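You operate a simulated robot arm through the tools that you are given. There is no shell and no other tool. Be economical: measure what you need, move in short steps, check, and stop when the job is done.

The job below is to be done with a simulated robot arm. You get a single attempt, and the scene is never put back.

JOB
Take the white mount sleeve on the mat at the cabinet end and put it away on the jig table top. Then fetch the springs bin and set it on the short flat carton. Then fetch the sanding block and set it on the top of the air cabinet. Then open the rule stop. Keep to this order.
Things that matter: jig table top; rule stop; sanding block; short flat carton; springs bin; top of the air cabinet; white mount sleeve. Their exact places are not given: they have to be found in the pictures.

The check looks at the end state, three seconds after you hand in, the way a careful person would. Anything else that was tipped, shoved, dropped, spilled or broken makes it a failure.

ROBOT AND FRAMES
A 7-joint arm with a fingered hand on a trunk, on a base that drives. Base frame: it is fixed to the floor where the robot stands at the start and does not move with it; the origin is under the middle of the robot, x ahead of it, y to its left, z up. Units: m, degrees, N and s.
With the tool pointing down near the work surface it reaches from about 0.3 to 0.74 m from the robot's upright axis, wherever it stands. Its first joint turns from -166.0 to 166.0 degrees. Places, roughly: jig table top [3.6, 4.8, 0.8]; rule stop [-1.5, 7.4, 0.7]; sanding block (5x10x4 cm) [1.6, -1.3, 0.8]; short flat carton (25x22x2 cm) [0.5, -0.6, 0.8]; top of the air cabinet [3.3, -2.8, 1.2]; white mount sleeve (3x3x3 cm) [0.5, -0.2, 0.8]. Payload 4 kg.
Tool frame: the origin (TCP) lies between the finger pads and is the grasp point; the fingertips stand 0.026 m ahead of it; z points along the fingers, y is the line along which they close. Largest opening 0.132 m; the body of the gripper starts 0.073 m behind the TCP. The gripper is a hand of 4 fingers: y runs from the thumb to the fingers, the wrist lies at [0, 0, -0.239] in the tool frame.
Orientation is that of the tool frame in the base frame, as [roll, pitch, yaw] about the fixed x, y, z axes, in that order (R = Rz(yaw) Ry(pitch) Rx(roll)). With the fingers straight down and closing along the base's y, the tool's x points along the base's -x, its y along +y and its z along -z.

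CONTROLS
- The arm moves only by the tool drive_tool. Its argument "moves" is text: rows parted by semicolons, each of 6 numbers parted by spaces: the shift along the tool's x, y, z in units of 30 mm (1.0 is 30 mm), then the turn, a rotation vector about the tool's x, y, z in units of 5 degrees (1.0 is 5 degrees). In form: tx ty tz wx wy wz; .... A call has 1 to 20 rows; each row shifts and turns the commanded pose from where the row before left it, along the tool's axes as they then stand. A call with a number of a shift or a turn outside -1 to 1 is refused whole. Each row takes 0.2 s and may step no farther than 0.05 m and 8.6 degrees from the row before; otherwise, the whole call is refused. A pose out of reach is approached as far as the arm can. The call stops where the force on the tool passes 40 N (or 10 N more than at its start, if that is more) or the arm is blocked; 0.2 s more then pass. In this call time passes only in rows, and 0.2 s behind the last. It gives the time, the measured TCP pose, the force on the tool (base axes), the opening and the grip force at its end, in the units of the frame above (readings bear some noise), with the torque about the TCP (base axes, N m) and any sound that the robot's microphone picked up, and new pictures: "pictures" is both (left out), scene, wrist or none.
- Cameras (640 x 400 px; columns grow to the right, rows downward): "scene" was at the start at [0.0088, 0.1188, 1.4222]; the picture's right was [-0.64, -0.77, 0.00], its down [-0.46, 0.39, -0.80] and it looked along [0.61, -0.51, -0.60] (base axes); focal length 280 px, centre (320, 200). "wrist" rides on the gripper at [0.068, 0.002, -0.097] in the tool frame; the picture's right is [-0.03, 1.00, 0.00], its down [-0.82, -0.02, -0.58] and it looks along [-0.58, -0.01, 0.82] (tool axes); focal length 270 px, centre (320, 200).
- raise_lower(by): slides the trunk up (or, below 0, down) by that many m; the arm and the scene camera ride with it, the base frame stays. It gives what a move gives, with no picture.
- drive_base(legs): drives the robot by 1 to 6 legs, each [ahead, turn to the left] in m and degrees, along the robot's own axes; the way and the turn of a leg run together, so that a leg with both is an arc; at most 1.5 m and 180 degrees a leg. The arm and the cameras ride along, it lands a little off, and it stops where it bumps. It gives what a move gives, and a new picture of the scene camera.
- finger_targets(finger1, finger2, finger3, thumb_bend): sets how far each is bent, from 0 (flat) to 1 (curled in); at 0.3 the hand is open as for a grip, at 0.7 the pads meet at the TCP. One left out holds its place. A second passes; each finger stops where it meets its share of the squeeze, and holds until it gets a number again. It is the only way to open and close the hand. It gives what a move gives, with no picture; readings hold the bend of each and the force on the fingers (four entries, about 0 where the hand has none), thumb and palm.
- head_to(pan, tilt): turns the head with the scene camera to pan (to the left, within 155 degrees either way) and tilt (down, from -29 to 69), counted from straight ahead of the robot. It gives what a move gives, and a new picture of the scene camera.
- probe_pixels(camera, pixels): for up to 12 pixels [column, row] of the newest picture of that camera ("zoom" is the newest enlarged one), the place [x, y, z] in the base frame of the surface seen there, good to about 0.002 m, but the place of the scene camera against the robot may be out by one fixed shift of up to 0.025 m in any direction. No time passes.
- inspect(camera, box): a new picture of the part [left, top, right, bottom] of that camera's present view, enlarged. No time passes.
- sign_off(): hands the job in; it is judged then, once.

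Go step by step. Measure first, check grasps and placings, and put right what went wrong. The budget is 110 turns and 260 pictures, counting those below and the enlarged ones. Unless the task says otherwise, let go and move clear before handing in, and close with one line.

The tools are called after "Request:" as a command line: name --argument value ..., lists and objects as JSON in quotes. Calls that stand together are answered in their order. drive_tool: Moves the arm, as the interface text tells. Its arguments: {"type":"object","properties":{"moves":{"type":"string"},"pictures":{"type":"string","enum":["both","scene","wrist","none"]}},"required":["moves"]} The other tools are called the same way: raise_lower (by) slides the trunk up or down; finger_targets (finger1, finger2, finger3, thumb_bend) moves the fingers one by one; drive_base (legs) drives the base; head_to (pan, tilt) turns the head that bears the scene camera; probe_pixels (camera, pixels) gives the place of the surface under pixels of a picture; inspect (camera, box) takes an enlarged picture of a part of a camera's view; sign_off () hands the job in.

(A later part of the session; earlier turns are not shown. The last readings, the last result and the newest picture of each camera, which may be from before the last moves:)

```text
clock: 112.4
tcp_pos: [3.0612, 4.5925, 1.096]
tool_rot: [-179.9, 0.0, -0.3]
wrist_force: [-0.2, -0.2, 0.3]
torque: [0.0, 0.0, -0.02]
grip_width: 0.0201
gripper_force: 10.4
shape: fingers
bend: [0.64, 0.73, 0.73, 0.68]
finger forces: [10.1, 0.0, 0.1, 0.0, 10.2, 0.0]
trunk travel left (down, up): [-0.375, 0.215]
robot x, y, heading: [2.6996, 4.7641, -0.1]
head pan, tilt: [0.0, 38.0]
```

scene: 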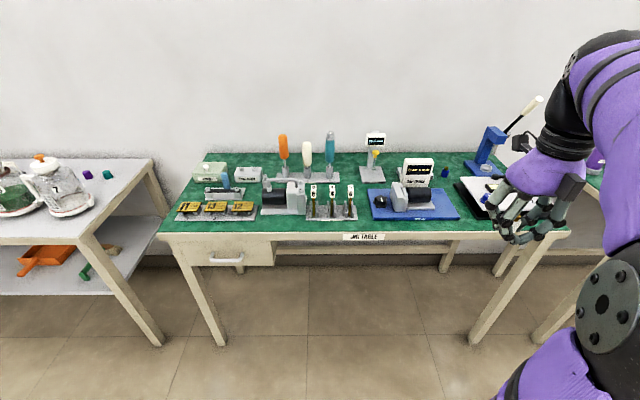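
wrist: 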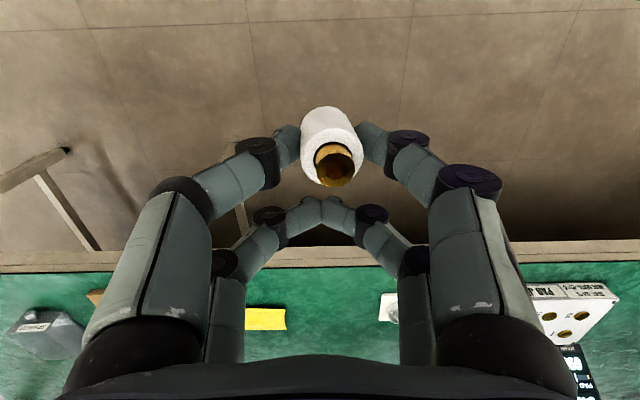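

The flip succeeded and the sleeve is still held at 10 N. I'll drive 0.28 m closer, then move the hand across at height to above the strip in front of the motor jig (y≈5.05).

Request:
drive_base --legs '[[0.28, 0]]'

Request:
drive_tool --moves "0.1 -1 0 0 0 0;0.1 -1 0 0 0 0;0.1 -1 0 0 0 0;0.1 -1 0 0 0 0;0 -1 0 0 0 0;0 -1 0 0 0 0;0 -1 0 0 0 0;0 -1 0 0 0 0;0 -1 0 0 0 0;0 -1 0 0 0 0;0 -1 0 0 0 0;0 -1 0 0 0 0;0 -1 0 0 0 0;0 -1 0 0 0 0;0 -1 0 0 0 0" --pictures "both"

```text
clock: 114.4
tcp_pos: [3.3454, 4.591, 1.0972]
tool_rot: [-180.0, 0.0, -0.3]
wrist_force: [0.4, -0.9, -0.4]
torque: [0.0, 0.02, 0.0]
grip_width: 0.02
gripper_force: 10.2
shape: fingers
bend: [0.64, 0.73, 0.73, 0.68]
finger forces: [10.1, 0.1, 0.0, 0.1, 10.1, 0.1]
trunk travel left (down, up): [-0.375, 0.215]
robot x, y, heading: [2.986, 4.7596, -0.3]
head pan, tilt: [0.0, 38.0]
```

scene: 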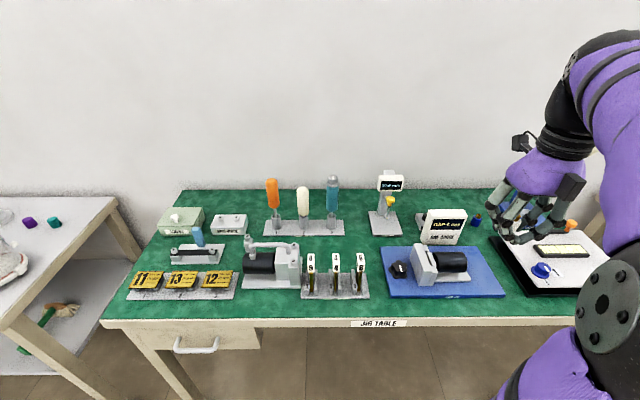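

```text
clock: 117.6
tcp_pos: [3.3601, 5.0407, 1.0976]
tool_rot: [-180.0, 0.0, -0.3]
wrist_force: [0.2, 0.2, -1.1]
torque: [-0.01, -0.01, 0.01]
grip_width: 0.02
gripper_force: 10.1
shape: fingers
bend: [0.64, 0.73, 0.73, 0.68]
finger forces: [10.1, 0.0, 0.0, 0.1, 10.1, 0.0]
trunk travel left (down, up): [-0.375, 0.215]
robot x, y, heading: [2.9864, 4.7611, -0.1]
head pan, tilt: [0.0, 38.0]
```

scene: 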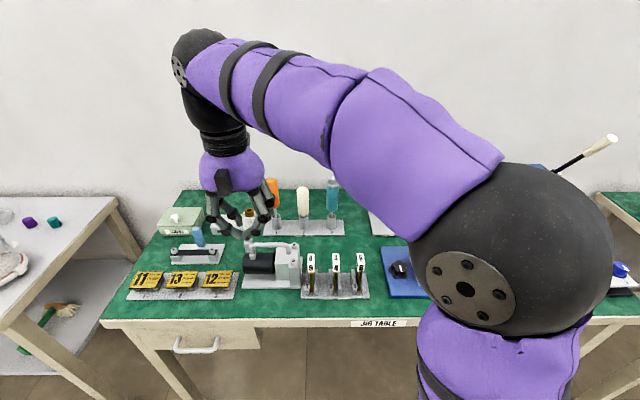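
wrist: 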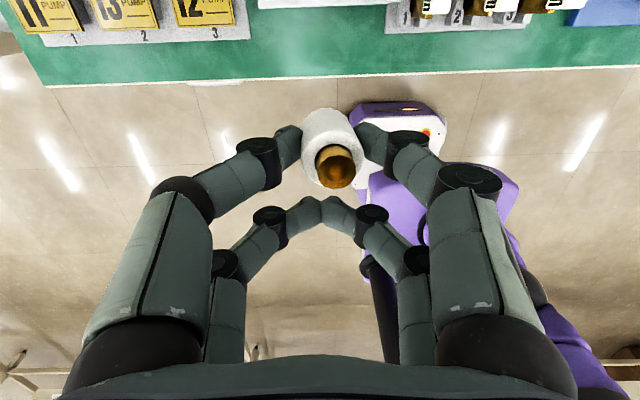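

The wrist picture shows the green strip at rows 15–75 with the jig fronts just beyond it. I'll probe it for exact coordinates.

Request:
probe_pixels --camera "wrist" --pixels '[[330, 70], [330, 40], [330, 14], [330, 5], [150, 46], [240, 38], [390, 30], [200, 80], [450, 70], [330, 74]]'

```text
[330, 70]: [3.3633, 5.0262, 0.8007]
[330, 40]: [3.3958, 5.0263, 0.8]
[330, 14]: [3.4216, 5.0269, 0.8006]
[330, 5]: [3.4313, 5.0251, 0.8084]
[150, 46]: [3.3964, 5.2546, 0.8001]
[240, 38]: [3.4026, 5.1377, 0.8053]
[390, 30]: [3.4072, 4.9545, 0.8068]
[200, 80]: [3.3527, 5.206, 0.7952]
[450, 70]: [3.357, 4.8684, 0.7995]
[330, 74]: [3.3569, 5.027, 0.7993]
```

The table is at z 0.800, and the strip spans x 3.357–3.427 at y≈5.03. I'll descend to just above it with the sleeve at x≈3.39.

Request:
drive_tool --moves "0.1 0 0.9 0 0 0;0.1 0 0.9 0 0 0;0.1 0 0.9 0 0 0;0.1 0 0.9 0 0 0;0 0 0.9 0 0 0;0 0 0.9 0 0 0;0 0 0.9 0 0 0;0 0 0.9 0 0 0;0 0 0.9 0 0 0" --pictures "both"

```text
clock: 119.6
tcp_pos: [3.3737, 5.0417, 0.8554]
tool_rot: [-179.9, 0.0, -0.2]
wrist_force: [-0.2, 0.4, -0.8]
torque: [0.03, 0.01, 0.0]
grip_width: 0.0198
gripper_force: 10.4
shape: fingers
bend: [0.64, 0.73, 0.73, 0.68]
finger forces: [10.2, 0.0, 0.1, 0.0, 10.1, 0.0]
trunk travel left (down, up): [-0.375, 0.215]
robot x, y, heading: [2.984, 4.7614, -0.2]
head pan, tilt: [0.0, 38.0]
```

scene: 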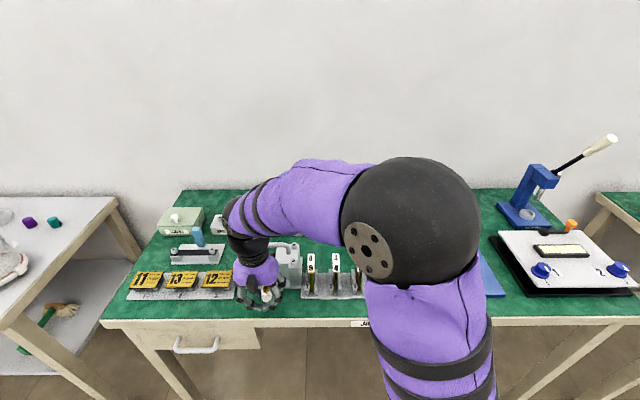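
wrist: 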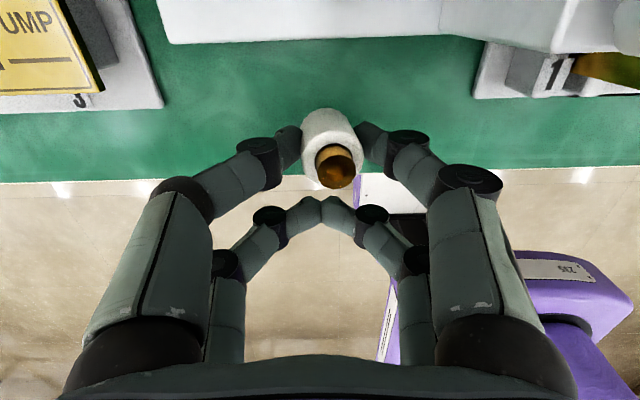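

The sleeve is over the strip with a clear gap to the motor jig plate. I'll lower it the last 23 mm in small steps.

Request:
drive_tool --moves "0 0 0.3 0 0 0;0 0 0.2 0 0 0;0 0 0.13 0 0 0;0 0 0.1 0 0 0" --pictures "wrist"

```text
clock: 120.6
tcp_pos: [3.3725, 5.0398, 0.8325]
tool_rot: [-179.9, 0.0, -0.3]
wrist_force: [0.1, -0.2, 0.2]
torque: [0.04, -0.01, 0.01]
grip_width: 0.0199
gripper_force: 9.6
shape: fingers
bend: [0.64, 0.73, 0.73, 0.68]
finger forces: [10.3, 0.0, 0.1, 0.0, 10.2, 0.0]
trunk travel left (down, up): [-0.375, 0.215]
robot x, y, heading: [2.986, 4.7605, -0.2]
head pan, tilt: [0.0, 38.0]
```

wrist: 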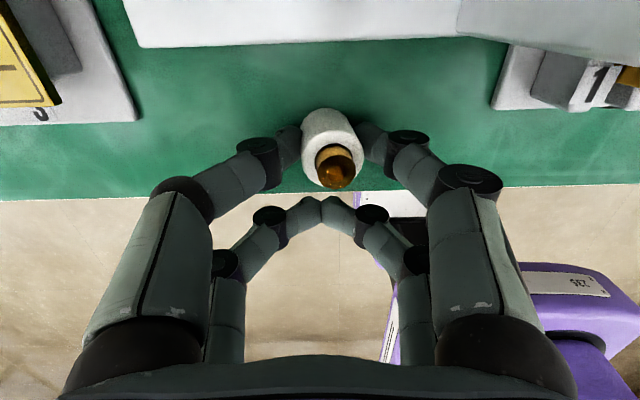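

There's no contact force yet. I'll lower in 1 mm steps.

Request:
drive_tool --moves "0 0 0.04 0 0 0;0 0 0.04 0 0 0" --pictures "none"

Request:
probe_pixels --camera "wrist" --pixels '[[330, 112], [322, 160], [350, 140], [325, 100], [325, 185]]'

```text
clock: 121.2
tcp_pos: [3.3723, 5.0414, 0.8297]
tool_rot: [179.9, 0.0, -0.3]
wrist_force: [1.2, 0.0, 6.3]
torque: [-0.08, -0.12, 0.01]
grip_width: 0.0195
gripper_force: 11.7
shape: fingers
bend: [0.65, 0.73, 0.73, 0.68]
finger forces: [11.2, 0.0, 0.1, 0.1, 11.7, 0.0]
trunk travel left (down, up): [-0.375, 0.215]
robot x, y, heading: [2.9836, 4.7641, -0.2]
head pan, tilt: [0.0, 38.0]
```

```text
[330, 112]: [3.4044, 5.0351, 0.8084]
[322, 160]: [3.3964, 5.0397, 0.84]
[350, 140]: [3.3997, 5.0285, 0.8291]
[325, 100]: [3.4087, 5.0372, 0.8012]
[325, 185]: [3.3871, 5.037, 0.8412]
```

Contact shows at 6 N, so the sleeve is standing on the mat. I'll release finger 1 and the thumb a little.

Request:
drive_tool --moves "0 0 -0.03 0 0 0" --pictures "none"

Request:
finger_targets --finger1 0.59 --thumb_bend 0.62

Request:
inspect --camera "wrist" --box '[160, 60, 480, 260]'

```text
clock: 121.6
tcp_pos: [3.3717, 5.0396, 0.8304]
tool_rot: [180.0, 0.0, -0.3]
wrist_force: [0.5, 0.8, 3.3]
torque: [-0.06, -0.12, 0.03]
grip_width: 0.0197
gripper_force: 11.0
shape: fingers
bend: [0.65, 0.73, 0.73, 0.68]
finger forces: [11.1, 0.0, 0.0, 0.1, 11.6, 0.0]
trunk travel left (down, up): [-0.375, 0.215]
robot x, y, heading: [2.9857, 4.7623, -0.5]
head pan, tilt: [0.0, 38.0]
```

```text
clock: 122.6
tcp_pos: [3.3724, 5.0399, 0.8316]
tool_rot: [180.0, 0.0, -0.4]
wrist_force: [0.2, 0.5, 5.3]
torque: [-0.1, -0.1, 0.04]
grip_width: 0.0273
gripper_force: 3.0
shape: fingers
bend: [0.62, 0.73, 0.73, 0.62]
finger forces: [4.9, 0.0, 0.0, 0.0, 0.0, 0.1]
trunk travel left (down, up): [-0.375, 0.215]
robot x, y, heading: [2.9832, 4.7625, -0.2]
head pan, tilt: [0.0, 38.0]
```

```text
2.00 times, centred on (320, 160) of wrist
```

zoom: 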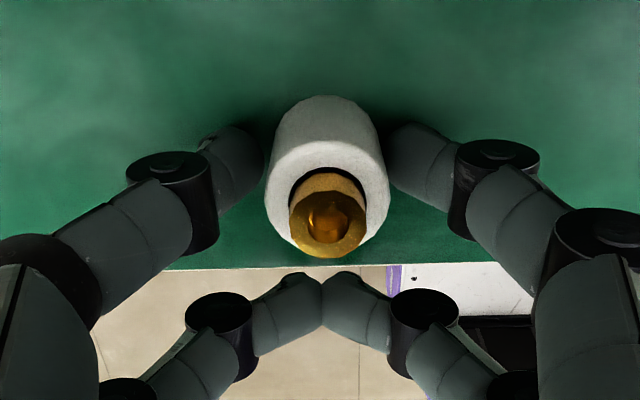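

The thumb is clear of the sleeve, but finger 1 still reads 4.9 N, probably its tip on the mat. I'll raise 2 mm and open a little more.

Request:
drive_tool --moves "0 0 -0.07 0 0 0" --pictures "none"

Request:
finger_targets --finger1 0.58 --thumb_bend 0.58

Request:
inspect --camera "wrist" --box '[160, 60, 480, 260]'

```text
clock: 123.0
tcp_pos: [3.3722, 5.0395, 0.8319]
tool_rot: [-179.9, 0.1, -0.2]
wrist_force: [0.4, -1.0, -0.2]
torque: [0.02, -0.03, 0.01]
grip_width: 0.0305
gripper_force: 0.1
shape: fingers
bend: [0.59, 0.73, 0.73, 0.62]
finger forces: [0.0, 0.0, 0.0, 0.1, 0.1, 0.0]
trunk travel left (down, up): [-0.375, 0.215]
robot x, y, heading: [2.9866, 4.7616, -0.4]
head pan, tilt: [0.0, 38.0]
```

```text
clock: 124.0
tcp_pos: [3.3717, 5.0414, 0.8326]
tool_rot: [180.0, 0.1, -0.2]
wrist_force: [-0.3, -0.3, 0.0]
torque: [0.0, 0.0, -0.02]
grip_width: 0.0415
gripper_force: 0.1
shape: fingers
bend: [0.57, 0.73, 0.73, 0.57]
finger forces: [0.1, 0.0, 0.0, 0.1, 0.0, 0.1]
trunk travel left (down, up): [-0.375, 0.215]
robot x, y, heading: [2.983, 4.7614, -0.3]
head pan, tilt: [0.0, 38.0]
```

```text
2.00 times, centred on (320, 160) of wrist
```

zoom: 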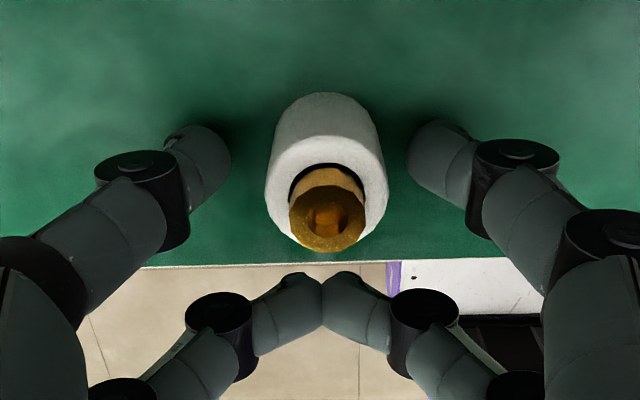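

The sleeve stands free between the fingers. I'll rise straight up and check it.

Request:
drive_tool --moves "0 0 -0.4 0 0 0;0 0 -0.9 0 0 0;0 0 -0.9 0 0 0;0 0 -0.9 0 0 0;0 0 -0.9 0 0 0;0 0 -0.9 0 0 0;0 0 -0.9 0 0 0;0 0 -0.9 0 0 0;0 0 -0.9 0 0 0;0 0 -0.9 0 0 0" --pictures "wrist"

Request:
probe_pixels --camera "wrist" --pixels '[[327, 52], [327, 40], [320, 70]]'

```text
clock: 126.2
tcp_pos: [3.3725, 5.0374, 1.0907]
tool_rot: [-180.0, 0.0, -0.3]
wrist_force: [-0.1, 0.5, -0.1]
torque: [-0.01, -0.03, -0.01]
grip_width: 0.0418
gripper_force: 0.1
shape: fingers
bend: [0.57, 0.73, 0.73, 0.57]
finger forces: [0.0, 0.0, 0.0, 0.0, 0.0, 0.1]
trunk travel left (down, up): [-0.375, 0.215]
robot x, y, heading: [2.9796, 4.7616, -0.3]
head pan, tilt: [0.0, 38.0]
```

wrist: 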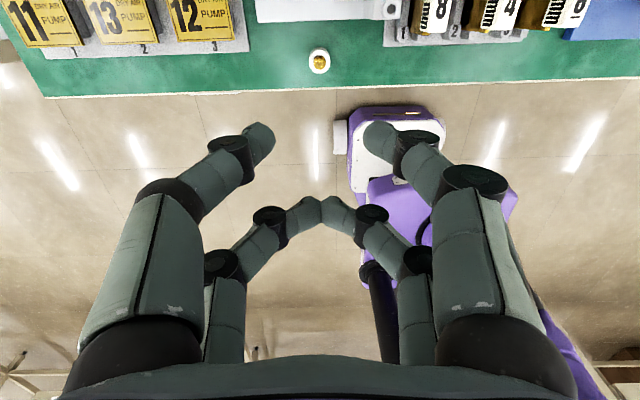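

```text
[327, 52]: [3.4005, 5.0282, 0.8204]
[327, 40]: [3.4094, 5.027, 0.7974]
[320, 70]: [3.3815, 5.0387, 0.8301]
```

The sleeve stands upright on the jig table at (3.387, 5.04), well inside the edge at x 3.357. I'll back away, centre the hand, and head back down the aisle.

Request:
drive_base --legs '[[-0.4, 0]]'

Request:
drive_tool --moves "0 1 0 0 0 0;0 1 0 0 0 0;0 1 0 0 0 0;0 1 0 0 0 0;0 1 0 0 0 0;0 1 0 0 0 0;0 1 0 0 0 0;0 1 0 0 0 0;0 1 0 0 0 0;0 1 0 0 0 0" --pictures "none"

Request:
head_to --pan 0 --tilt 20

Request:
drive_base --legs '[[0, -89.7], [1.5, 0], [1.5, 0], [0.45, 0]]'

```text
clock: 128.7
tcp_pos: [2.9724, 5.0421, 1.0898]
tool_rot: [180.0, 0.0, 0.0]
wrist_force: [-1.0, 0.6, -0.8]
torque: [0.0, -0.01, 0.0]
grip_width: 0.0418
gripper_force: 0.0
shape: fingers
bend: [0.57, 0.73, 0.73, 0.57]
finger forces: [0.0, 0.0, 0.0, 0.1, 0.0, 0.0]
trunk travel left (down, up): [-0.375, 0.215]
robot x, y, heading: [2.5826, 4.7625, 0.0]
head pan, tilt: [0.0, 38.0]
```

scene: 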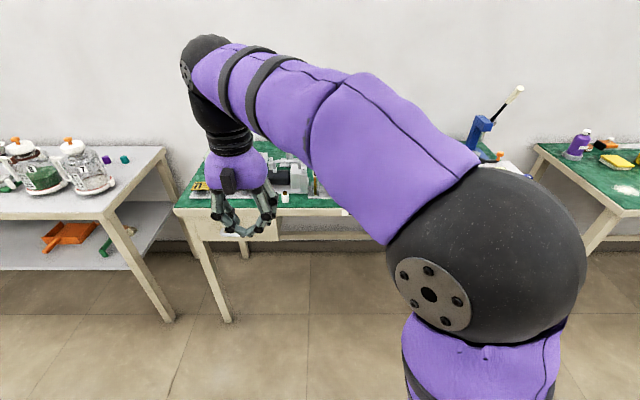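

```text
clock: 130.9
tcp_pos: [2.9757, 4.7425, 1.0896]
tool_rot: [180.0, 0.0, 0.1]
wrist_force: [0.0, 0.1, 0.1]
torque: [-0.01, -0.01, 0.03]
grip_width: 0.0418
gripper_force: 0.0
shape: fingers
bend: [0.57, 0.73, 0.73, 0.57]
finger forces: [0.1, 0.0, 0.1, 0.0, 0.0, 0.1]
trunk travel left (down, up): [-0.375, 0.215]
robot x, y, heading: [2.5854, 4.7612, -0.0]
head pan, tilt: [0.0, 38.0]
```

```text
clock: 131.7
tcp_pos: [2.9727, 4.7421, 1.0899]
tool_rot: [-180.0, 0.0, 0.0]
wrist_force: [0.6, -0.5, 1.1]
torque: [0.03, 0.01, 0.0]
grip_width: 0.0419
gripper_force: 0.0
shape: fingers
bend: [0.57, 0.73, 0.73, 0.57]
finger forces: [0.0, 0.1, 0.0, 0.0, 0.0, 0.1]
trunk travel left (down, up): [-0.375, 0.215]
robot x, y, heading: [2.5808, 4.7602, -0.0]
head pan, tilt: [0.0, 20.0]
```

scene: 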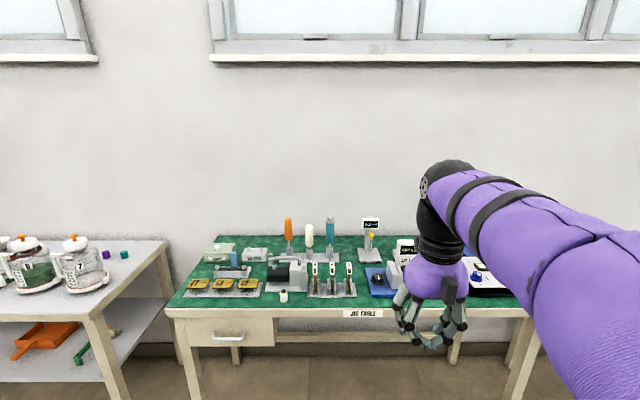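

```text
clock: 152.4
tcp_pos: [2.7322, 0.8832, 1.0903]
tool_rot: [-180.0, 0.0, -87.2]
wrist_force: [-0.1, -0.1, -0.1]
torque: [-0.03, -0.04, 0.02]
grip_width: 0.0418
gripper_force: 0.1
shape: fingers
bend: [0.57, 0.73, 0.73, 0.57]
finger forces: [0.0, 0.0, 0.0, 0.0, 0.0, 0.0]
trunk travel left (down, up): [-0.375, 0.215]
robot x, y, heading: [2.7353, 1.2723, -87.3]
head pan, tilt: [0.0, 20.0]
```

scene: 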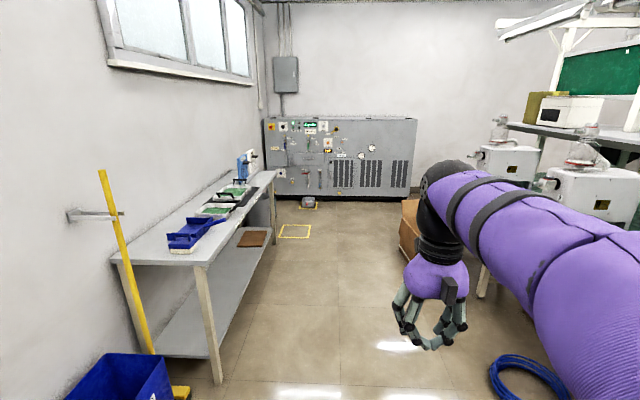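

I drifted to x 2.735 with heading -87.3, too close to the stool. I'll back up a bit, steer over to x≈2.58, and realign.

Request:
drive_base --legs '[[-0.4, 0], [0, -20], [0.48, 0], [0, 17.3]]'

```text
clock: 159.4
tcp_pos: [2.5637, 0.8222, 1.0901]
tool_rot: [-180.0, 0.1, -89.1]
wrist_force: [0.4, 0.6, 0.0]
torque: [0.05, 0.0, 0.0]
grip_width: 0.0418
gripper_force: 0.0
shape: fingers
bend: [0.57, 0.73, 0.73, 0.57]
finger forces: [0.2, 0.0, 0.0, 0.0, 0.0, 0.0]
trunk travel left (down, up): [-0.375, 0.215]
robot x, y, heading: [2.5751, 1.214, -89.1]
head pan, tilt: [0.0, 20.0]
```

scene: 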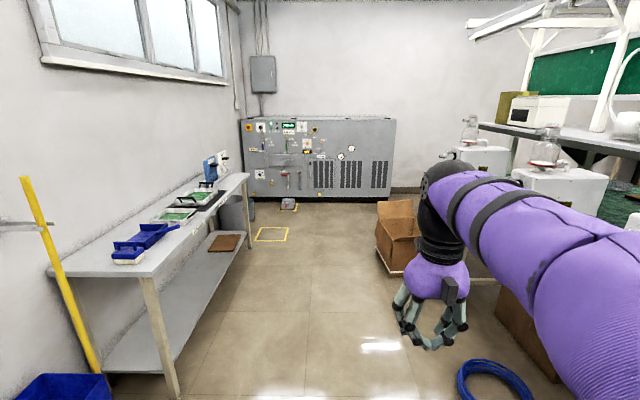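

Aligned at x 2.575. I'll continue down to y≈-2.05, then turn right into the corridor.

Request:
drive_base --legs '[[0, -0.9], [1.5, 0], [1.5, 0], [0.27, 0], [0, -90]]'

```text
clock: 179.5
tcp_pos: [2.2279, -2.0605, 1.0907]
tool_rot: [-180.0, 0.0, -177.0]
wrist_force: [0.5, 0.4, -0.2]
torque: [-0.01, 0.01, 0.01]
grip_width: 0.0417
gripper_force: 0.1
shape: fingers
bend: [0.57, 0.73, 0.73, 0.57]
finger forces: [0.1, 0.0, 0.0, 0.1, 0.0, 0.0]
trunk travel left (down, up): [-0.375, 0.215]
robot x, y, heading: [2.6194, -2.0604, -177.1]
head pan, tilt: [0.0, 20.0]
```

scene: 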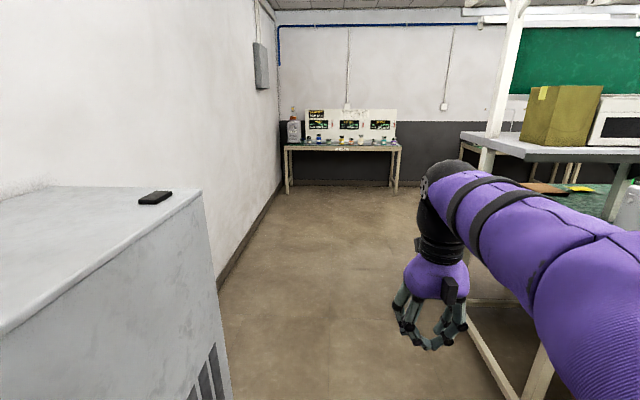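

The cabinet top is visible to the left with a black item at (155,197). I'll continue west, then turn back to the first bench.

Request:
drive_base --legs '[[0, -2.9], [1.5, 0], [1.5, 0], [0.05, 0], [0, -90]]'

```text
clock: 198.9
tcp_pos: [-0.4393, -1.6468, 1.0906]
tool_rot: [180.0, -0.1, 87.7]
wrist_force: [-0.5, 0.0, -0.8]
torque: [0.0, 0.0, 0.01]
grip_width: 0.0423
gripper_force: 0.1
shape: fingers
bend: [0.57, 0.73, 0.73, 0.57]
finger forces: [0.0, 0.1, 0.1, 0.1, 0.0, 0.0]
trunk travel left (down, up): [-0.375, 0.215]
robot x, y, heading: [-0.4763, -2.0388, 87.6]
head pan, tilt: [0.0, 20.0]
```

scene: 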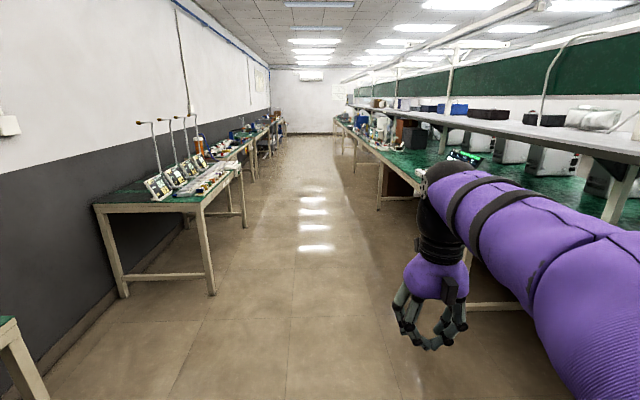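

I'll go 1.27 m up to y≈-0.77 and turn to face the bench, then look down.

Request:
drive_base --legs '[[0, 2.4], [1.27, 0], [0, -90]]'

Request:
head_to --pan 0 --tilt 32

```text
clock: 209.7
tcp_pos: [-0.0885, -0.7616, 1.0885]
tool_rot: [180.0, 0.0, -0.4]
wrist_force: [0.1, -0.3, 0.8]
torque: [0.01, -0.01, -0.02]
grip_width: 0.0418
gripper_force: 0.1
shape: fingers
bend: [0.57, 0.73, 0.73, 0.57]
finger forces: [0.0, 0.0, 0.0, 0.0, 0.0, 0.1]
trunk travel left (down, up): [-0.375, 0.215]
robot x, y, heading: [-0.4783, -0.7383, -0.4]
head pan, tilt: [0.0, 20.0]
```

scene: 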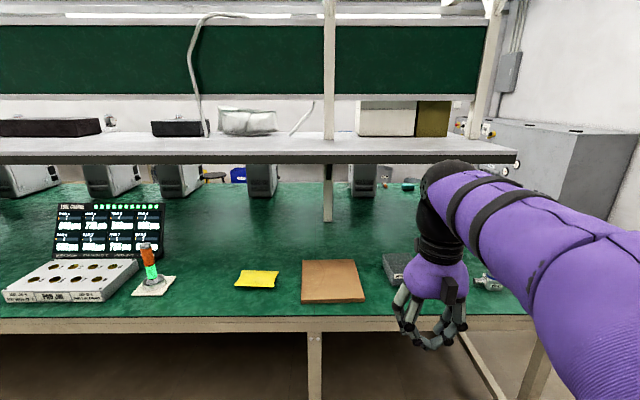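

```text
clock: 210.4
tcp_pos: [-0.0895, -0.7629, 1.0911]
tool_rot: [180.0, 0.0, -0.3]
wrist_force: [-0.3, -0.4, -0.5]
torque: [0.01, 0.01, 0.02]
grip_width: 0.042
gripper_force: 0.0
shape: fingers
bend: [0.57, 0.73, 0.73, 0.57]
finger forces: [0.0, 0.0, 0.0, 0.0, 0.1, 0.0]
trunk travel left (down, up): [-0.375, 0.215]
robot x, y, heading: [-0.4849, -0.7366, -0.7]
head pan, tilt: [0.0, 32.0]
```

scene: 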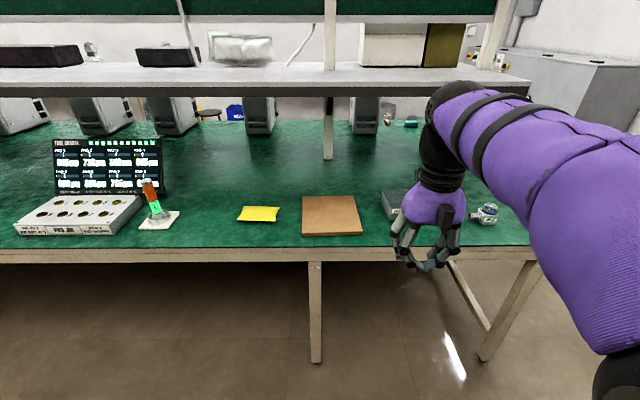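

The bin at (395,205) is half hidden behind the hand. I'll drive 0.45 m closer and move the hand above the bin to see it with the wrist camera.

Request:
drive_base --legs '[[0, 0.5], [0.45, 0]]'

Request:
head_to --pan -30 --tilt 42

Request:
inspect --camera "wrist" --box '[0, 0, 640, 400]'

```text
clock: 213.5
tcp_pos: [0.3639, -0.7574, 1.0905]
tool_rot: [180.0, 0.1, 0.2]
wrist_force: [0.3, 0.7, 0.4]
torque: [0.02, -0.02, 0.03]
grip_width: 0.0419
gripper_force: 0.1
shape: fingers
bend: [0.57, 0.73, 0.73, 0.57]
finger forces: [0.0, 0.0, 0.0, 0.0, 0.0, 0.1]
trunk travel left (down, up): [-0.375, 0.215]
robot x, y, heading: [-0.0309, -0.7341, 0.1]
head pan, tilt: [0.0, 32.0]
```

scene: 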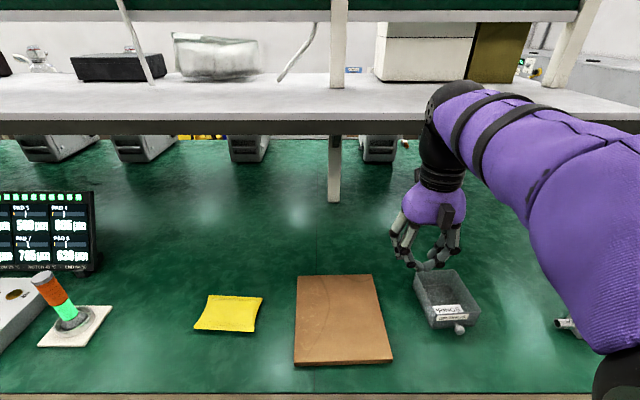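

```text
clock: 214.4
tcp_pos: [0.3635, -0.7581, 1.0908]
tool_rot: [-180.0, 0.0, 0.2]
wrist_force: [-0.4, 0.5, -0.4]
torque: [0.01, -0.01, -0.01]
grip_width: 0.0417
gripper_force: 0.0
shape: fingers
bend: [0.57, 0.73, 0.73, 0.57]
finger forces: [0.1, 0.0, 0.1, 0.0, 0.0, 0.0]
trunk travel left (down, up): [-0.375, 0.215]
robot x, y, heading: [-0.0259, -0.736, 0.1]
head pan, tilt: [-30.0, 42.0]
```

scene: 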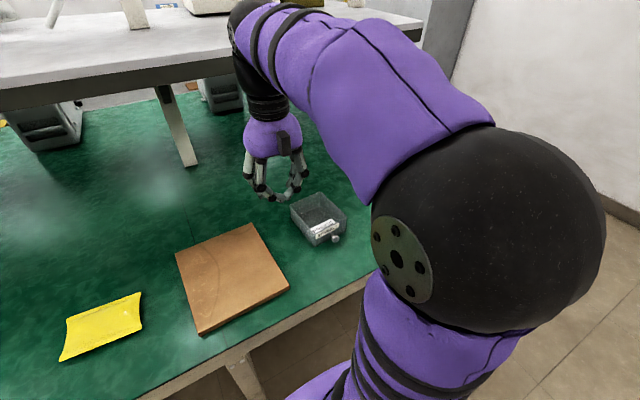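

```text
1.00 times, centred on (320, 200) of wrist
```

zoom: 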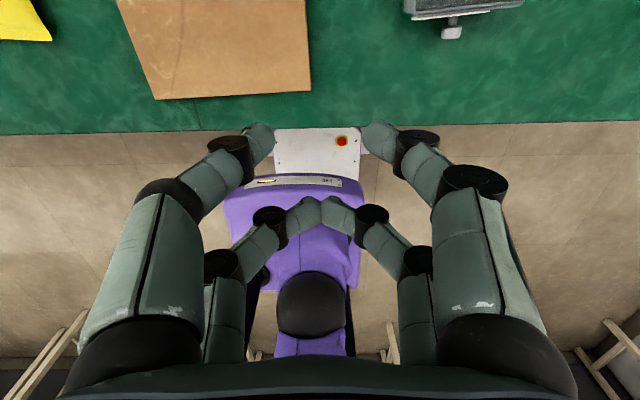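

The bin at (318,218) is now in clear view. I'll enlarge it and probe the rims.

Request:
inspect --camera "scene" --box '[270, 180, 366, 240]'

Request:
probe_pixels --camera "zoom" --pixels '[[140, 155], [320, 85], [515, 205], [330, 305], [310, 195], [445, 380], [230, 120], [420, 145], [440, 240], [230, 230], [240, 280], [150, 290]]'

```text
6.67 times, centred on (318, 210) of scene
```

zoom: 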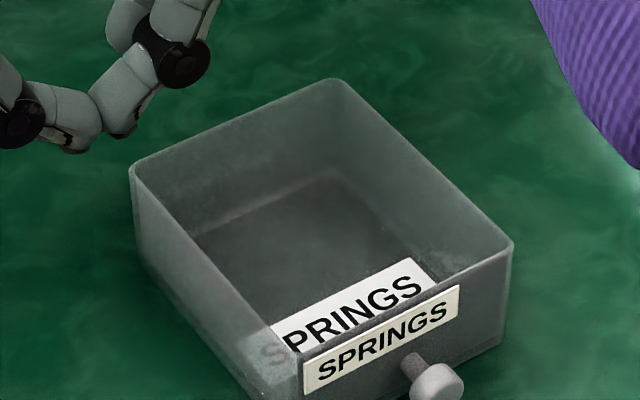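

```text
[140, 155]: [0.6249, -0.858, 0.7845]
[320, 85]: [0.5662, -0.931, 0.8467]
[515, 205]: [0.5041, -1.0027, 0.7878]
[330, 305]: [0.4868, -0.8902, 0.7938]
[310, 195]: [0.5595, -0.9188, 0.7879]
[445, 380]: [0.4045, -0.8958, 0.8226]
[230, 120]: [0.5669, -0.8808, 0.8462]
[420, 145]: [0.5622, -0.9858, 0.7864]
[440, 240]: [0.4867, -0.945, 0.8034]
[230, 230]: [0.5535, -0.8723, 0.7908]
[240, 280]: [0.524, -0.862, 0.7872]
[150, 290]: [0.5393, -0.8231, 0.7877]
```

The bin is open-topped, empty-looking, about 0.10 m wide in y and 0.135 m long in x, with its knob toward the robot. I'll move above it with the hand open and measure with the wrist camera.

Request:
drive_tool --moves "0.9 1 0 0 0 0;0.9 1 0 0 0 0;0.9 1 0 0 0 0;0.9 1 0 0 0 0;0.9 1 0 0 0 0" --pictures "none"

Request:
finger_targets --finger1 0.3 --finger2 0.3 --finger3 0.3 --thumb_bend 0.3

Request:
inspect --camera "wrist" --box '[0, 0, 640, 400]'

```text
clock: 215.7
tcp_pos: [0.5014, -0.9057, 1.0896]
tool_rot: [-179.9, 0.0, 0.2]
wrist_force: [-0.1, 0.1, 0.3]
torque: [0.01, 0.0, -0.03]
grip_width: 0.042
gripper_force: 0.1
shape: fingers
bend: [0.57, 0.73, 0.73, 0.57]
finger forces: [0.1, 0.0, 0.1, 0.0, 0.1, 0.0]
trunk travel left (down, up): [-0.375, 0.215]
robot x, y, heading: [-0.0262, -0.7393, -0.0]
head pan, tilt: [-30.0, 42.0]
```

```text
clock: 216.7
tcp_pos: [0.5014, -0.9052, 1.0896]
tool_rot: [179.9, 0.0, 0.2]
wrist_force: [0.7, -0.1, 0.4]
torque: [-0.01, -0.02, -0.06]
grip_width: 0.1323
gripper_force: 0.0
shape: fingers
bend: [0.3, 0.3, 0.3, 0.3]
finger forces: [0.0, 0.0, 0.0, 0.0, 0.0, 0.0]
trunk travel left (down, up): [-0.375, 0.215]
robot x, y, heading: [-0.0253, -0.7383, 0.0]
head pan, tilt: [-30.0, 42.0]
```

```text
1.00 times, centred on (320, 200) of wrist
```

zoom: 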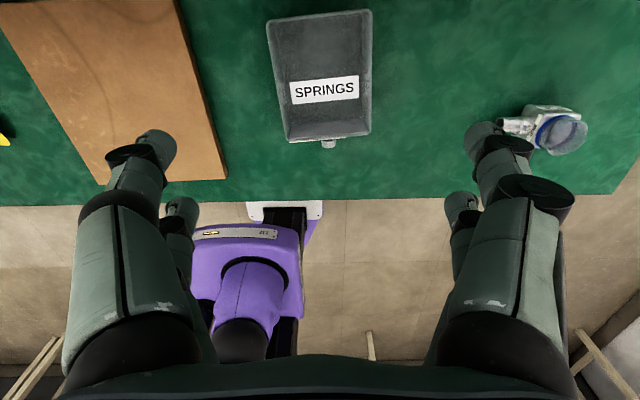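

The bin sits at wrist (320,80), slightly rotated. I'll probe its corners and knob, and the carton corners.

Request:
probe_pixels --camera "zoom" --pixels '[[268, 21], [371, 11], [288, 141], [369, 133], [327, 144], [320, 15], [330, 137], [278, 90], [371, 80], [180, 5], [226, 178], [110, 120]]'

Request:
probe_pixels --camera "scene" --pixels '[[176, 256], [250, 224], [289, 289], [200, 334], [143, 293], [134, 330], [62, 361], [230, 275]]'

```text
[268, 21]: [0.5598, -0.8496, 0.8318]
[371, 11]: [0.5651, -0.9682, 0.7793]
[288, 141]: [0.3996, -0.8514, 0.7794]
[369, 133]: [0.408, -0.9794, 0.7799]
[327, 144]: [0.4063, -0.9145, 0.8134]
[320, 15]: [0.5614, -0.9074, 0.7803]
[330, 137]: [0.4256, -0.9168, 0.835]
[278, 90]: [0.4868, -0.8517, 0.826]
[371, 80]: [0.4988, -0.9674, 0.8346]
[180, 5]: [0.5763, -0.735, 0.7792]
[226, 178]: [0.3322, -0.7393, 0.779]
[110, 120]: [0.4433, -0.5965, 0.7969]
```

```text
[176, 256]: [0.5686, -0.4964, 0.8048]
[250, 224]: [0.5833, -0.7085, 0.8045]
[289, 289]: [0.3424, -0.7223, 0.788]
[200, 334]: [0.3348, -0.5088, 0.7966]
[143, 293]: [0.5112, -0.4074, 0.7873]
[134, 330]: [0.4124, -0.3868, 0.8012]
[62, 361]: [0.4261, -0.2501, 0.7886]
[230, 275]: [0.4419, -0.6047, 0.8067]
```

Wrist-based corners give a bin 0.137 × 0.111 m with rim z 0.835, centre (0.495, -0.910) and yaw about +3.8°. I'll open a little wider, align, and descend to just above the rim.

Request:
finger_targets --finger1 0.22 --finger2 0.22 --finger3 0.22 --thumb_bend 0.22

Request:
drive_tool --moves "-0.25 0.15 0 0 0 -0.72;0 0 0.9 0 0 0;0 0 0.9 0 0 0;0 0 0.9 0 0 0;0 0 0.9 0 0 0;0 0 0.9 0 0 0;0 0 0.9 0 0 0;0 0 0.9 0 0 0;0 0 0.9 0 0 0" --pictures "both"

```text
clock: 217.7
tcp_pos: [0.5003, -0.906, 1.0897]
tool_rot: [180.0, 0.1, 0.2]
wrist_force: [-0.5, -0.4, -0.7]
torque: [0.0, 0.0, -0.01]
grip_width: 0.149
gripper_force: 0.1
shape: fingers
bend: [0.22, 0.22, 0.22, 0.22]
finger forces: [0.0, 0.0, 0.0, 0.0, 0.0, 0.0]
trunk travel left (down, up): [-0.375, 0.215]
robot x, y, heading: [-0.0289, -0.7401, 0.3]
head pan, tilt: [-30.0, 42.0]
```

```text
clock: 219.7
tcp_pos: [0.4905, -0.9118, 0.8746]
tool_rot: [-180.0, 0.0, 3.8]
wrist_force: [-0.1, 0.1, 0.9]
torque: [0.0, -0.01, -0.03]
grip_width: 0.1496
gripper_force: 0.0
shape: fingers
bend: [0.22, 0.22, 0.22, 0.22]
finger forces: [0.1, 0.1, 0.0, 0.1, 0.0, 0.0]
trunk travel left (down, up): [-0.375, 0.215]
robot x, y, heading: [-0.0236, -0.7363, 0.2]
head pan, tilt: [-30.0, 42.0]
```

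scene: 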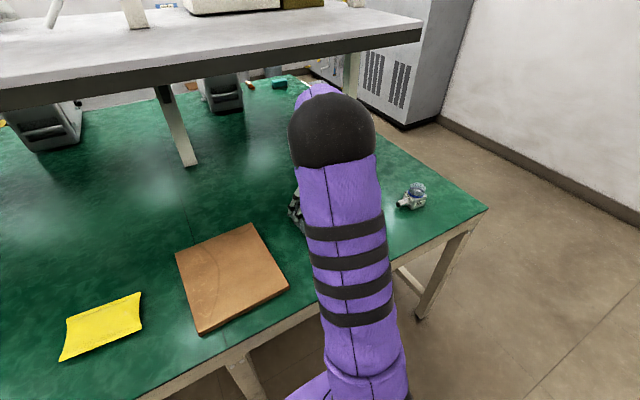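
wrist: 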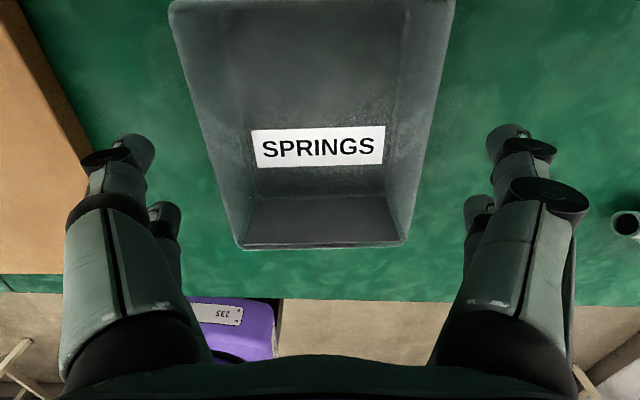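

The bin is centred between the open fingers, with its rims at columns ~240 and ~405. I'll go down to z 0.822 and close gently.

Request:
drive_tool --moves "0 0 0.6 0 0 0;0 0 0.6 0 0 0;0 0 0.55 0 0 0" --pictures "wrist"

Request:
finger_targets --finger1 0.5 --finger2 0.5 --finger3 0.5 --thumb_bend 0.5

Request:
inspect --camera "wrist" --box '[0, 0, 640, 400]'

```text
clock: 220.4
tcp_pos: [0.4917, -0.9137, 0.8214]
tool_rot: [179.9, 0.1, 3.7]
wrist_force: [-1.0, 0.6, 0.2]
torque: [-0.01, 0.0, -0.02]
grip_width: 0.1496
gripper_force: 0.5
shape: fingers
bend: [0.22, 0.22, 0.22, 0.22]
finger forces: [0.0, 0.0, 0.2, 0.0, 0.2, 0.1]
trunk travel left (down, up): [-0.375, 0.215]
robot x, y, heading: [-0.0265, -0.7315, 0.0]
head pan, tilt: [-30.0, 42.0]
```

wrist: 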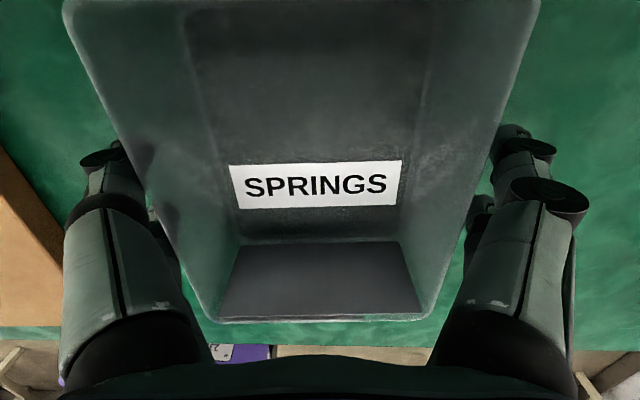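

```text
clock: 221.4
tcp_pos: [0.4912, -0.9121, 0.8216]
tool_rot: [179.9, 0.0, 3.9]
wrist_force: [0.4, 3.4, 7.6]
torque: [0.62, 0.08, -0.02]
grip_width: 0.1215
gripper_force: 39.4
shape: fingers
bend: [0.43, 0.43, 0.45, 0.45]
finger forces: [17.8, 17.7, 13.4, 0.0, 29.3, 0.0]
trunk travel left (down, up): [-0.375, 0.215]
robot x, y, heading: [-0.0291, -0.7363, -0.0]
head pan, tilt: [-30.0, 42.0]
```

```text
1.00 times, centred on (320, 200) of wrist
```

zoom: 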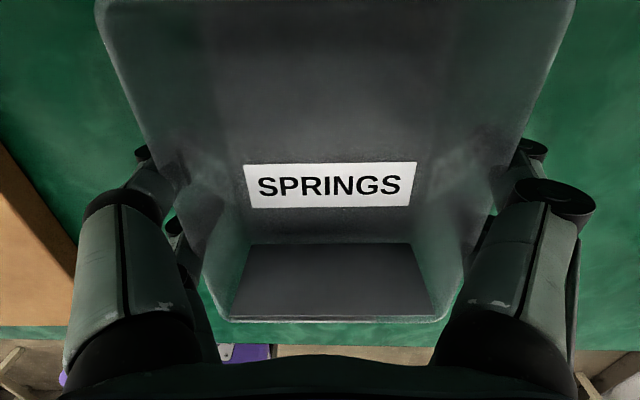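

All four fingers grip the bin, with 39 N in total. I'll lift a little at first and check that it stays level.

Request:
drive_tool --moves "0 0 -0.3 0 0 0;0 0 -0.5 0 0 0;0 0 -0.5 0 0 0;0 0 -0.7 0 0 0" --pictures "both"

```text
clock: 222.4
tcp_pos: [0.4931, -0.9127, 0.8794]
tool_rot: [179.9, 0.1, 3.8]
wrist_force: [0.6, 0.7, -0.8]
torque: [0.01, 0.04, 0.0]
grip_width: 0.1213
gripper_force: 39.6
shape: fingers
bend: [0.43, 0.43, 0.45, 0.45]
finger forces: [19.2, 19.2, 12.3, 0.1, 27.5, 0.0]
trunk travel left (down, up): [-0.375, 0.215]
robot x, y, heading: [-0.0224, -0.7349, 0.1]
head pan, tilt: [-30.0, 42.0]
```

scene: 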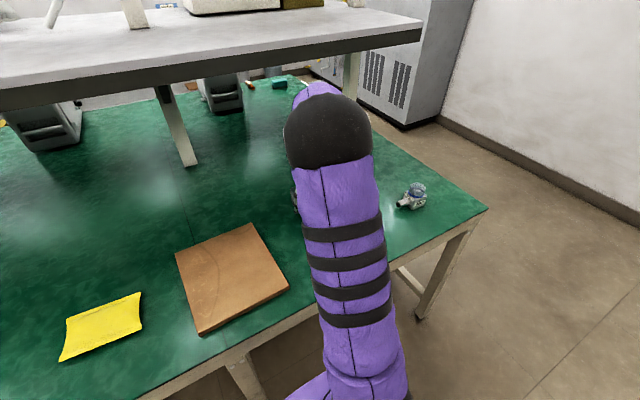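
wrist: 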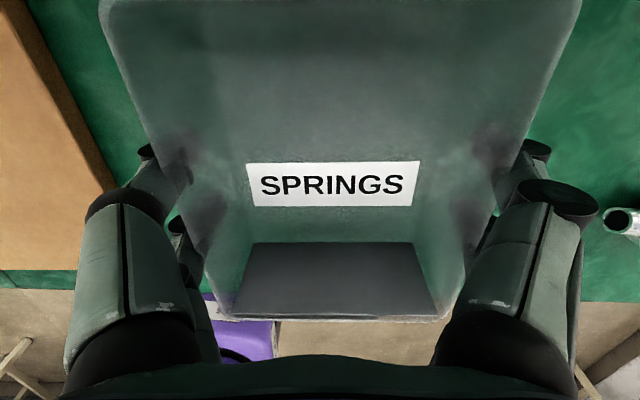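

The bin is held level and the load is steady. The carton is centred at about (0.457, -0.629) with top z 0.798, so I'll carry the bin over it.

Request:
drive_tool --moves "0 0 -0.7 0 0 0;-0.07 -0.95 0 0 0 0;-0.07 -0.95 0 0 0 0;-0.07 -0.95 0 0 0 0;-0.07 -0.95 0 0 0 0;-0.07 -0.95 0 0 0 0;-0.07 -0.95 0 0 0 0;-0.07 -0.95 0 0 0 0;-0.07 -0.95 0 0 0 0;-0.07 -0.95 0 0 0 0;-0.07 -0.95 0 0 0 0" --pictures "both"

```text
clock: 224.8
tcp_pos: [0.4524, -0.6278, 0.9022]
tool_rot: [-180.0, 0.0, 3.7]
wrist_force: [-0.8, 0.7, -1.1]
torque: [0.01, 0.01, -0.01]
grip_width: 0.1212
gripper_force: 39.0
shape: fingers
bend: [0.43, 0.43, 0.45, 0.45]
finger forces: [18.9, 18.9, 12.3, 0.1, 27.4, 0.0]
trunk travel left (down, up): [-0.375, 0.215]
robot x, y, heading: [-0.0249, -0.7346, 0.2]
head pan, tilt: [-30.0, 42.0]
```

scene: 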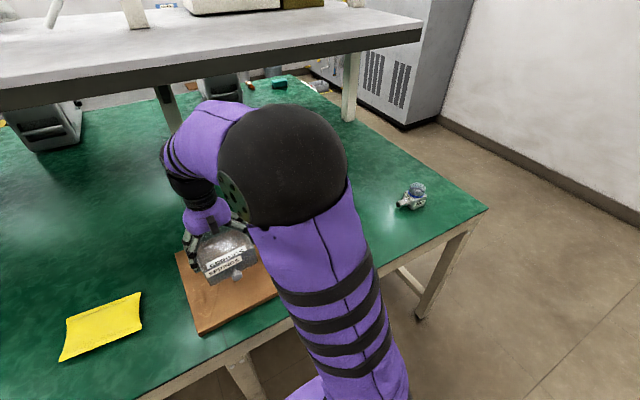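
wrist: 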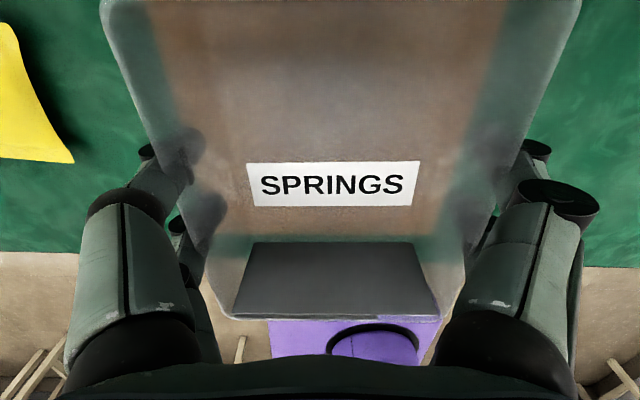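

The bin is centred over the carton. I'll lower it to just above contact, then in fine steps.

Request:
drive_tool --moves "0 0 0.8 0 0 0;0 0 0.7 0 0 0;0 0 0.25 0 0 0;0 0 0.1 0 0 0" --pictures "scene"

Request:
inspect --camera "scene" --box '[160, 210, 320, 310]'

```text
clock: 225.8
tcp_pos: [0.4519, -0.6282, 0.8467]
tool_rot: [179.9, 0.0, 3.8]
wrist_force: [0.6, -0.1, -1.0]
torque: [0.02, 0.0, 0.01]
grip_width: 0.1213
gripper_force: 38.8
shape: fingers
bend: [0.43, 0.43, 0.45, 0.45]
finger forces: [18.8, 18.9, 12.2, 0.0, 27.3, 0.0]
trunk travel left (down, up): [-0.375, 0.215]
robot x, y, heading: [-0.0286, -0.7372, 0.2]
head pan, tilt: [-30.0, 42.0]
```

scene: 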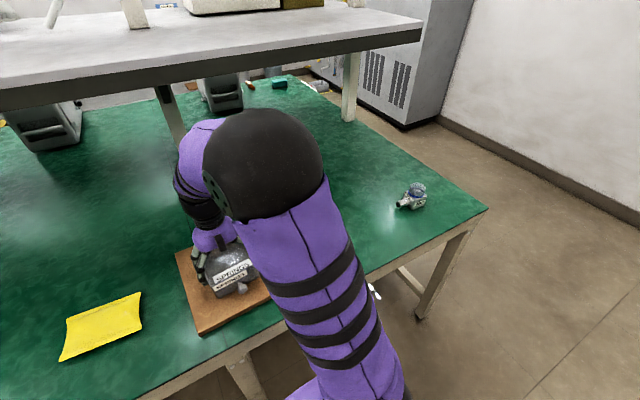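

```text
4.00 times, centred on (240, 260) of scene
```

zoom: 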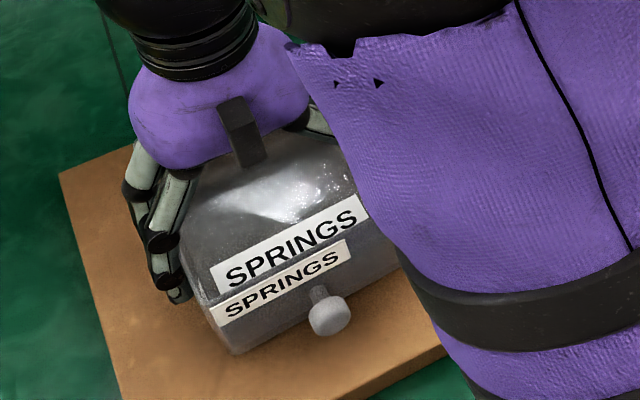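

The bin hangs level over the middle of the carton. I'll make the last few millimetres in fine steps until contact.

Request:
drive_tool --moves "0 0 0.08 0 0 0;0 0 0.06 0 0 0;0 0 0.05 0 0 0" --pictures "none"

```text
clock: 226.7
tcp_pos: [0.452, -0.629, 0.8408]
tool_rot: [179.9, 0.0, 3.8]
wrist_force: [-0.3, -0.2, -0.9]
torque: [0.02, 0.01, 0.0]
grip_width: 0.1213
gripper_force: 38.8
shape: fingers
bend: [0.43, 0.43, 0.45, 0.45]
finger forces: [18.8, 18.9, 12.4, 0.0, 27.3, 0.1]
trunk travel left (down, up): [-0.375, 0.215]
robot x, y, heading: [-0.0246, -0.7352, 0.3]
head pan, tilt: [-30.0, 42.0]
```

Request:
drive_tool --moves "0 0 0.05 0 0 0;0 0 0.05 0 0 0" --pictures "none"

```text
clock: 227.2
tcp_pos: [0.4515, -0.629, 0.8407]
tool_rot: [180.0, -0.2, 3.8]
wrist_force: [0.9, -2.1, 12.1]
torque: [0.56, 0.1, 0.01]
grip_width: 0.1211
gripper_force: 39.4
shape: fingers
bend: [0.43, 0.43, 0.45, 0.45]
finger forces: [19.7, 19.5, 12.1, 0.0, 26.9, 0.1]
trunk travel left (down, up): [-0.375, 0.215]
robot x, y, heading: [-0.0246, -0.7355, 0.1]
head pan, tilt: [-30.0, 42.0]
```

Contact reads 12 N, so the bin is on the carton. I'll ease up 1 mm and open.

Request:
drive_tool --moves "0 0 -0.04 0 0 0" --pictures "none"

Request:
finger_targets --finger1 0.38 --finger2 0.38 --finger3 0.4 --thumb_bend 0.4

Request:
finger_targets --finger1 0.24 --finger2 0.24 --finger3 0.24 --thumb_bend 0.24

Request:
inspect --camera "wrist" --box '[0, 0, 640, 400]'

```text
clock: 227.7
tcp_pos: [0.4513, -0.629, 0.8407]
tool_rot: [-179.9, -0.1, 3.7]
wrist_force: [2.6, -2.0, 10.3]
torque: [0.55, 0.12, -0.04]
grip_width: 0.1211
gripper_force: 39.0
shape: fingers
bend: [0.43, 0.43, 0.45, 0.45]
finger forces: [19.5, 19.2, 12.0, 0.0, 26.9, 0.0]
trunk travel left (down, up): [-0.375, 0.215]
robot x, y, heading: [-0.026, -0.7325, 0.1]
head pan, tilt: [-30.0, 42.0]
```

```text
clock: 228.7
tcp_pos: [0.4511, -0.6294, 0.8404]
tool_rot: [179.9, 0.0, 3.8]
wrist_force: [0.7, -4.6, 9.0]
torque: [0.48, -0.02, -0.01]
grip_width: 0.1273
gripper_force: 24.4
shape: fingers
bend: [0.34, 0.34, 0.38, 0.38]
finger forces: [12.3, 12.4, 8.5, 0.0, 14.5, 0.0]
trunk travel left (down, up): [-0.375, 0.215]
robot x, y, heading: [-0.028, -0.7378, 0.4]
head pan, tilt: [-30.0, 42.0]
```

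```text
clock: 229.7
tcp_pos: [0.4517, -0.6286, 0.8394]
tool_rot: [180.0, 0.0, 3.9]
wrist_force: [-0.4, -0.9, 0.2]
torque: [0.01, -0.02, 0.02]
grip_width: 0.1459
gripper_force: 0.1
shape: fingers
bend: [0.24, 0.24, 0.24, 0.24]
finger forces: [0.1, 0.3, 0.1, 0.0, 0.0, 0.0]
trunk travel left (down, up): [-0.375, 0.215]
robot x, y, heading: [-0.028, -0.7353, -0.3]
head pan, tilt: [-30.0, 42.0]
```

```text
1.00 times, centred on (320, 200) of wrist
```

zoom: 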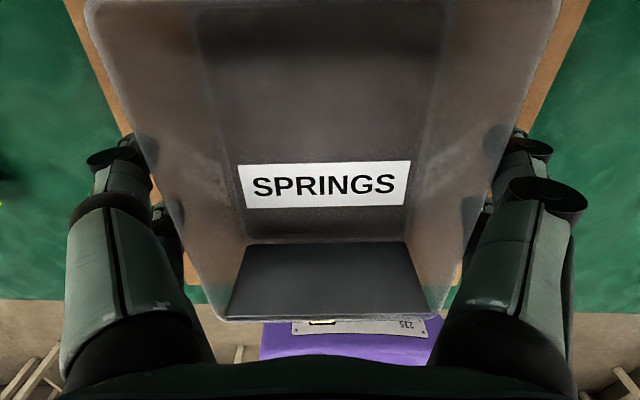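

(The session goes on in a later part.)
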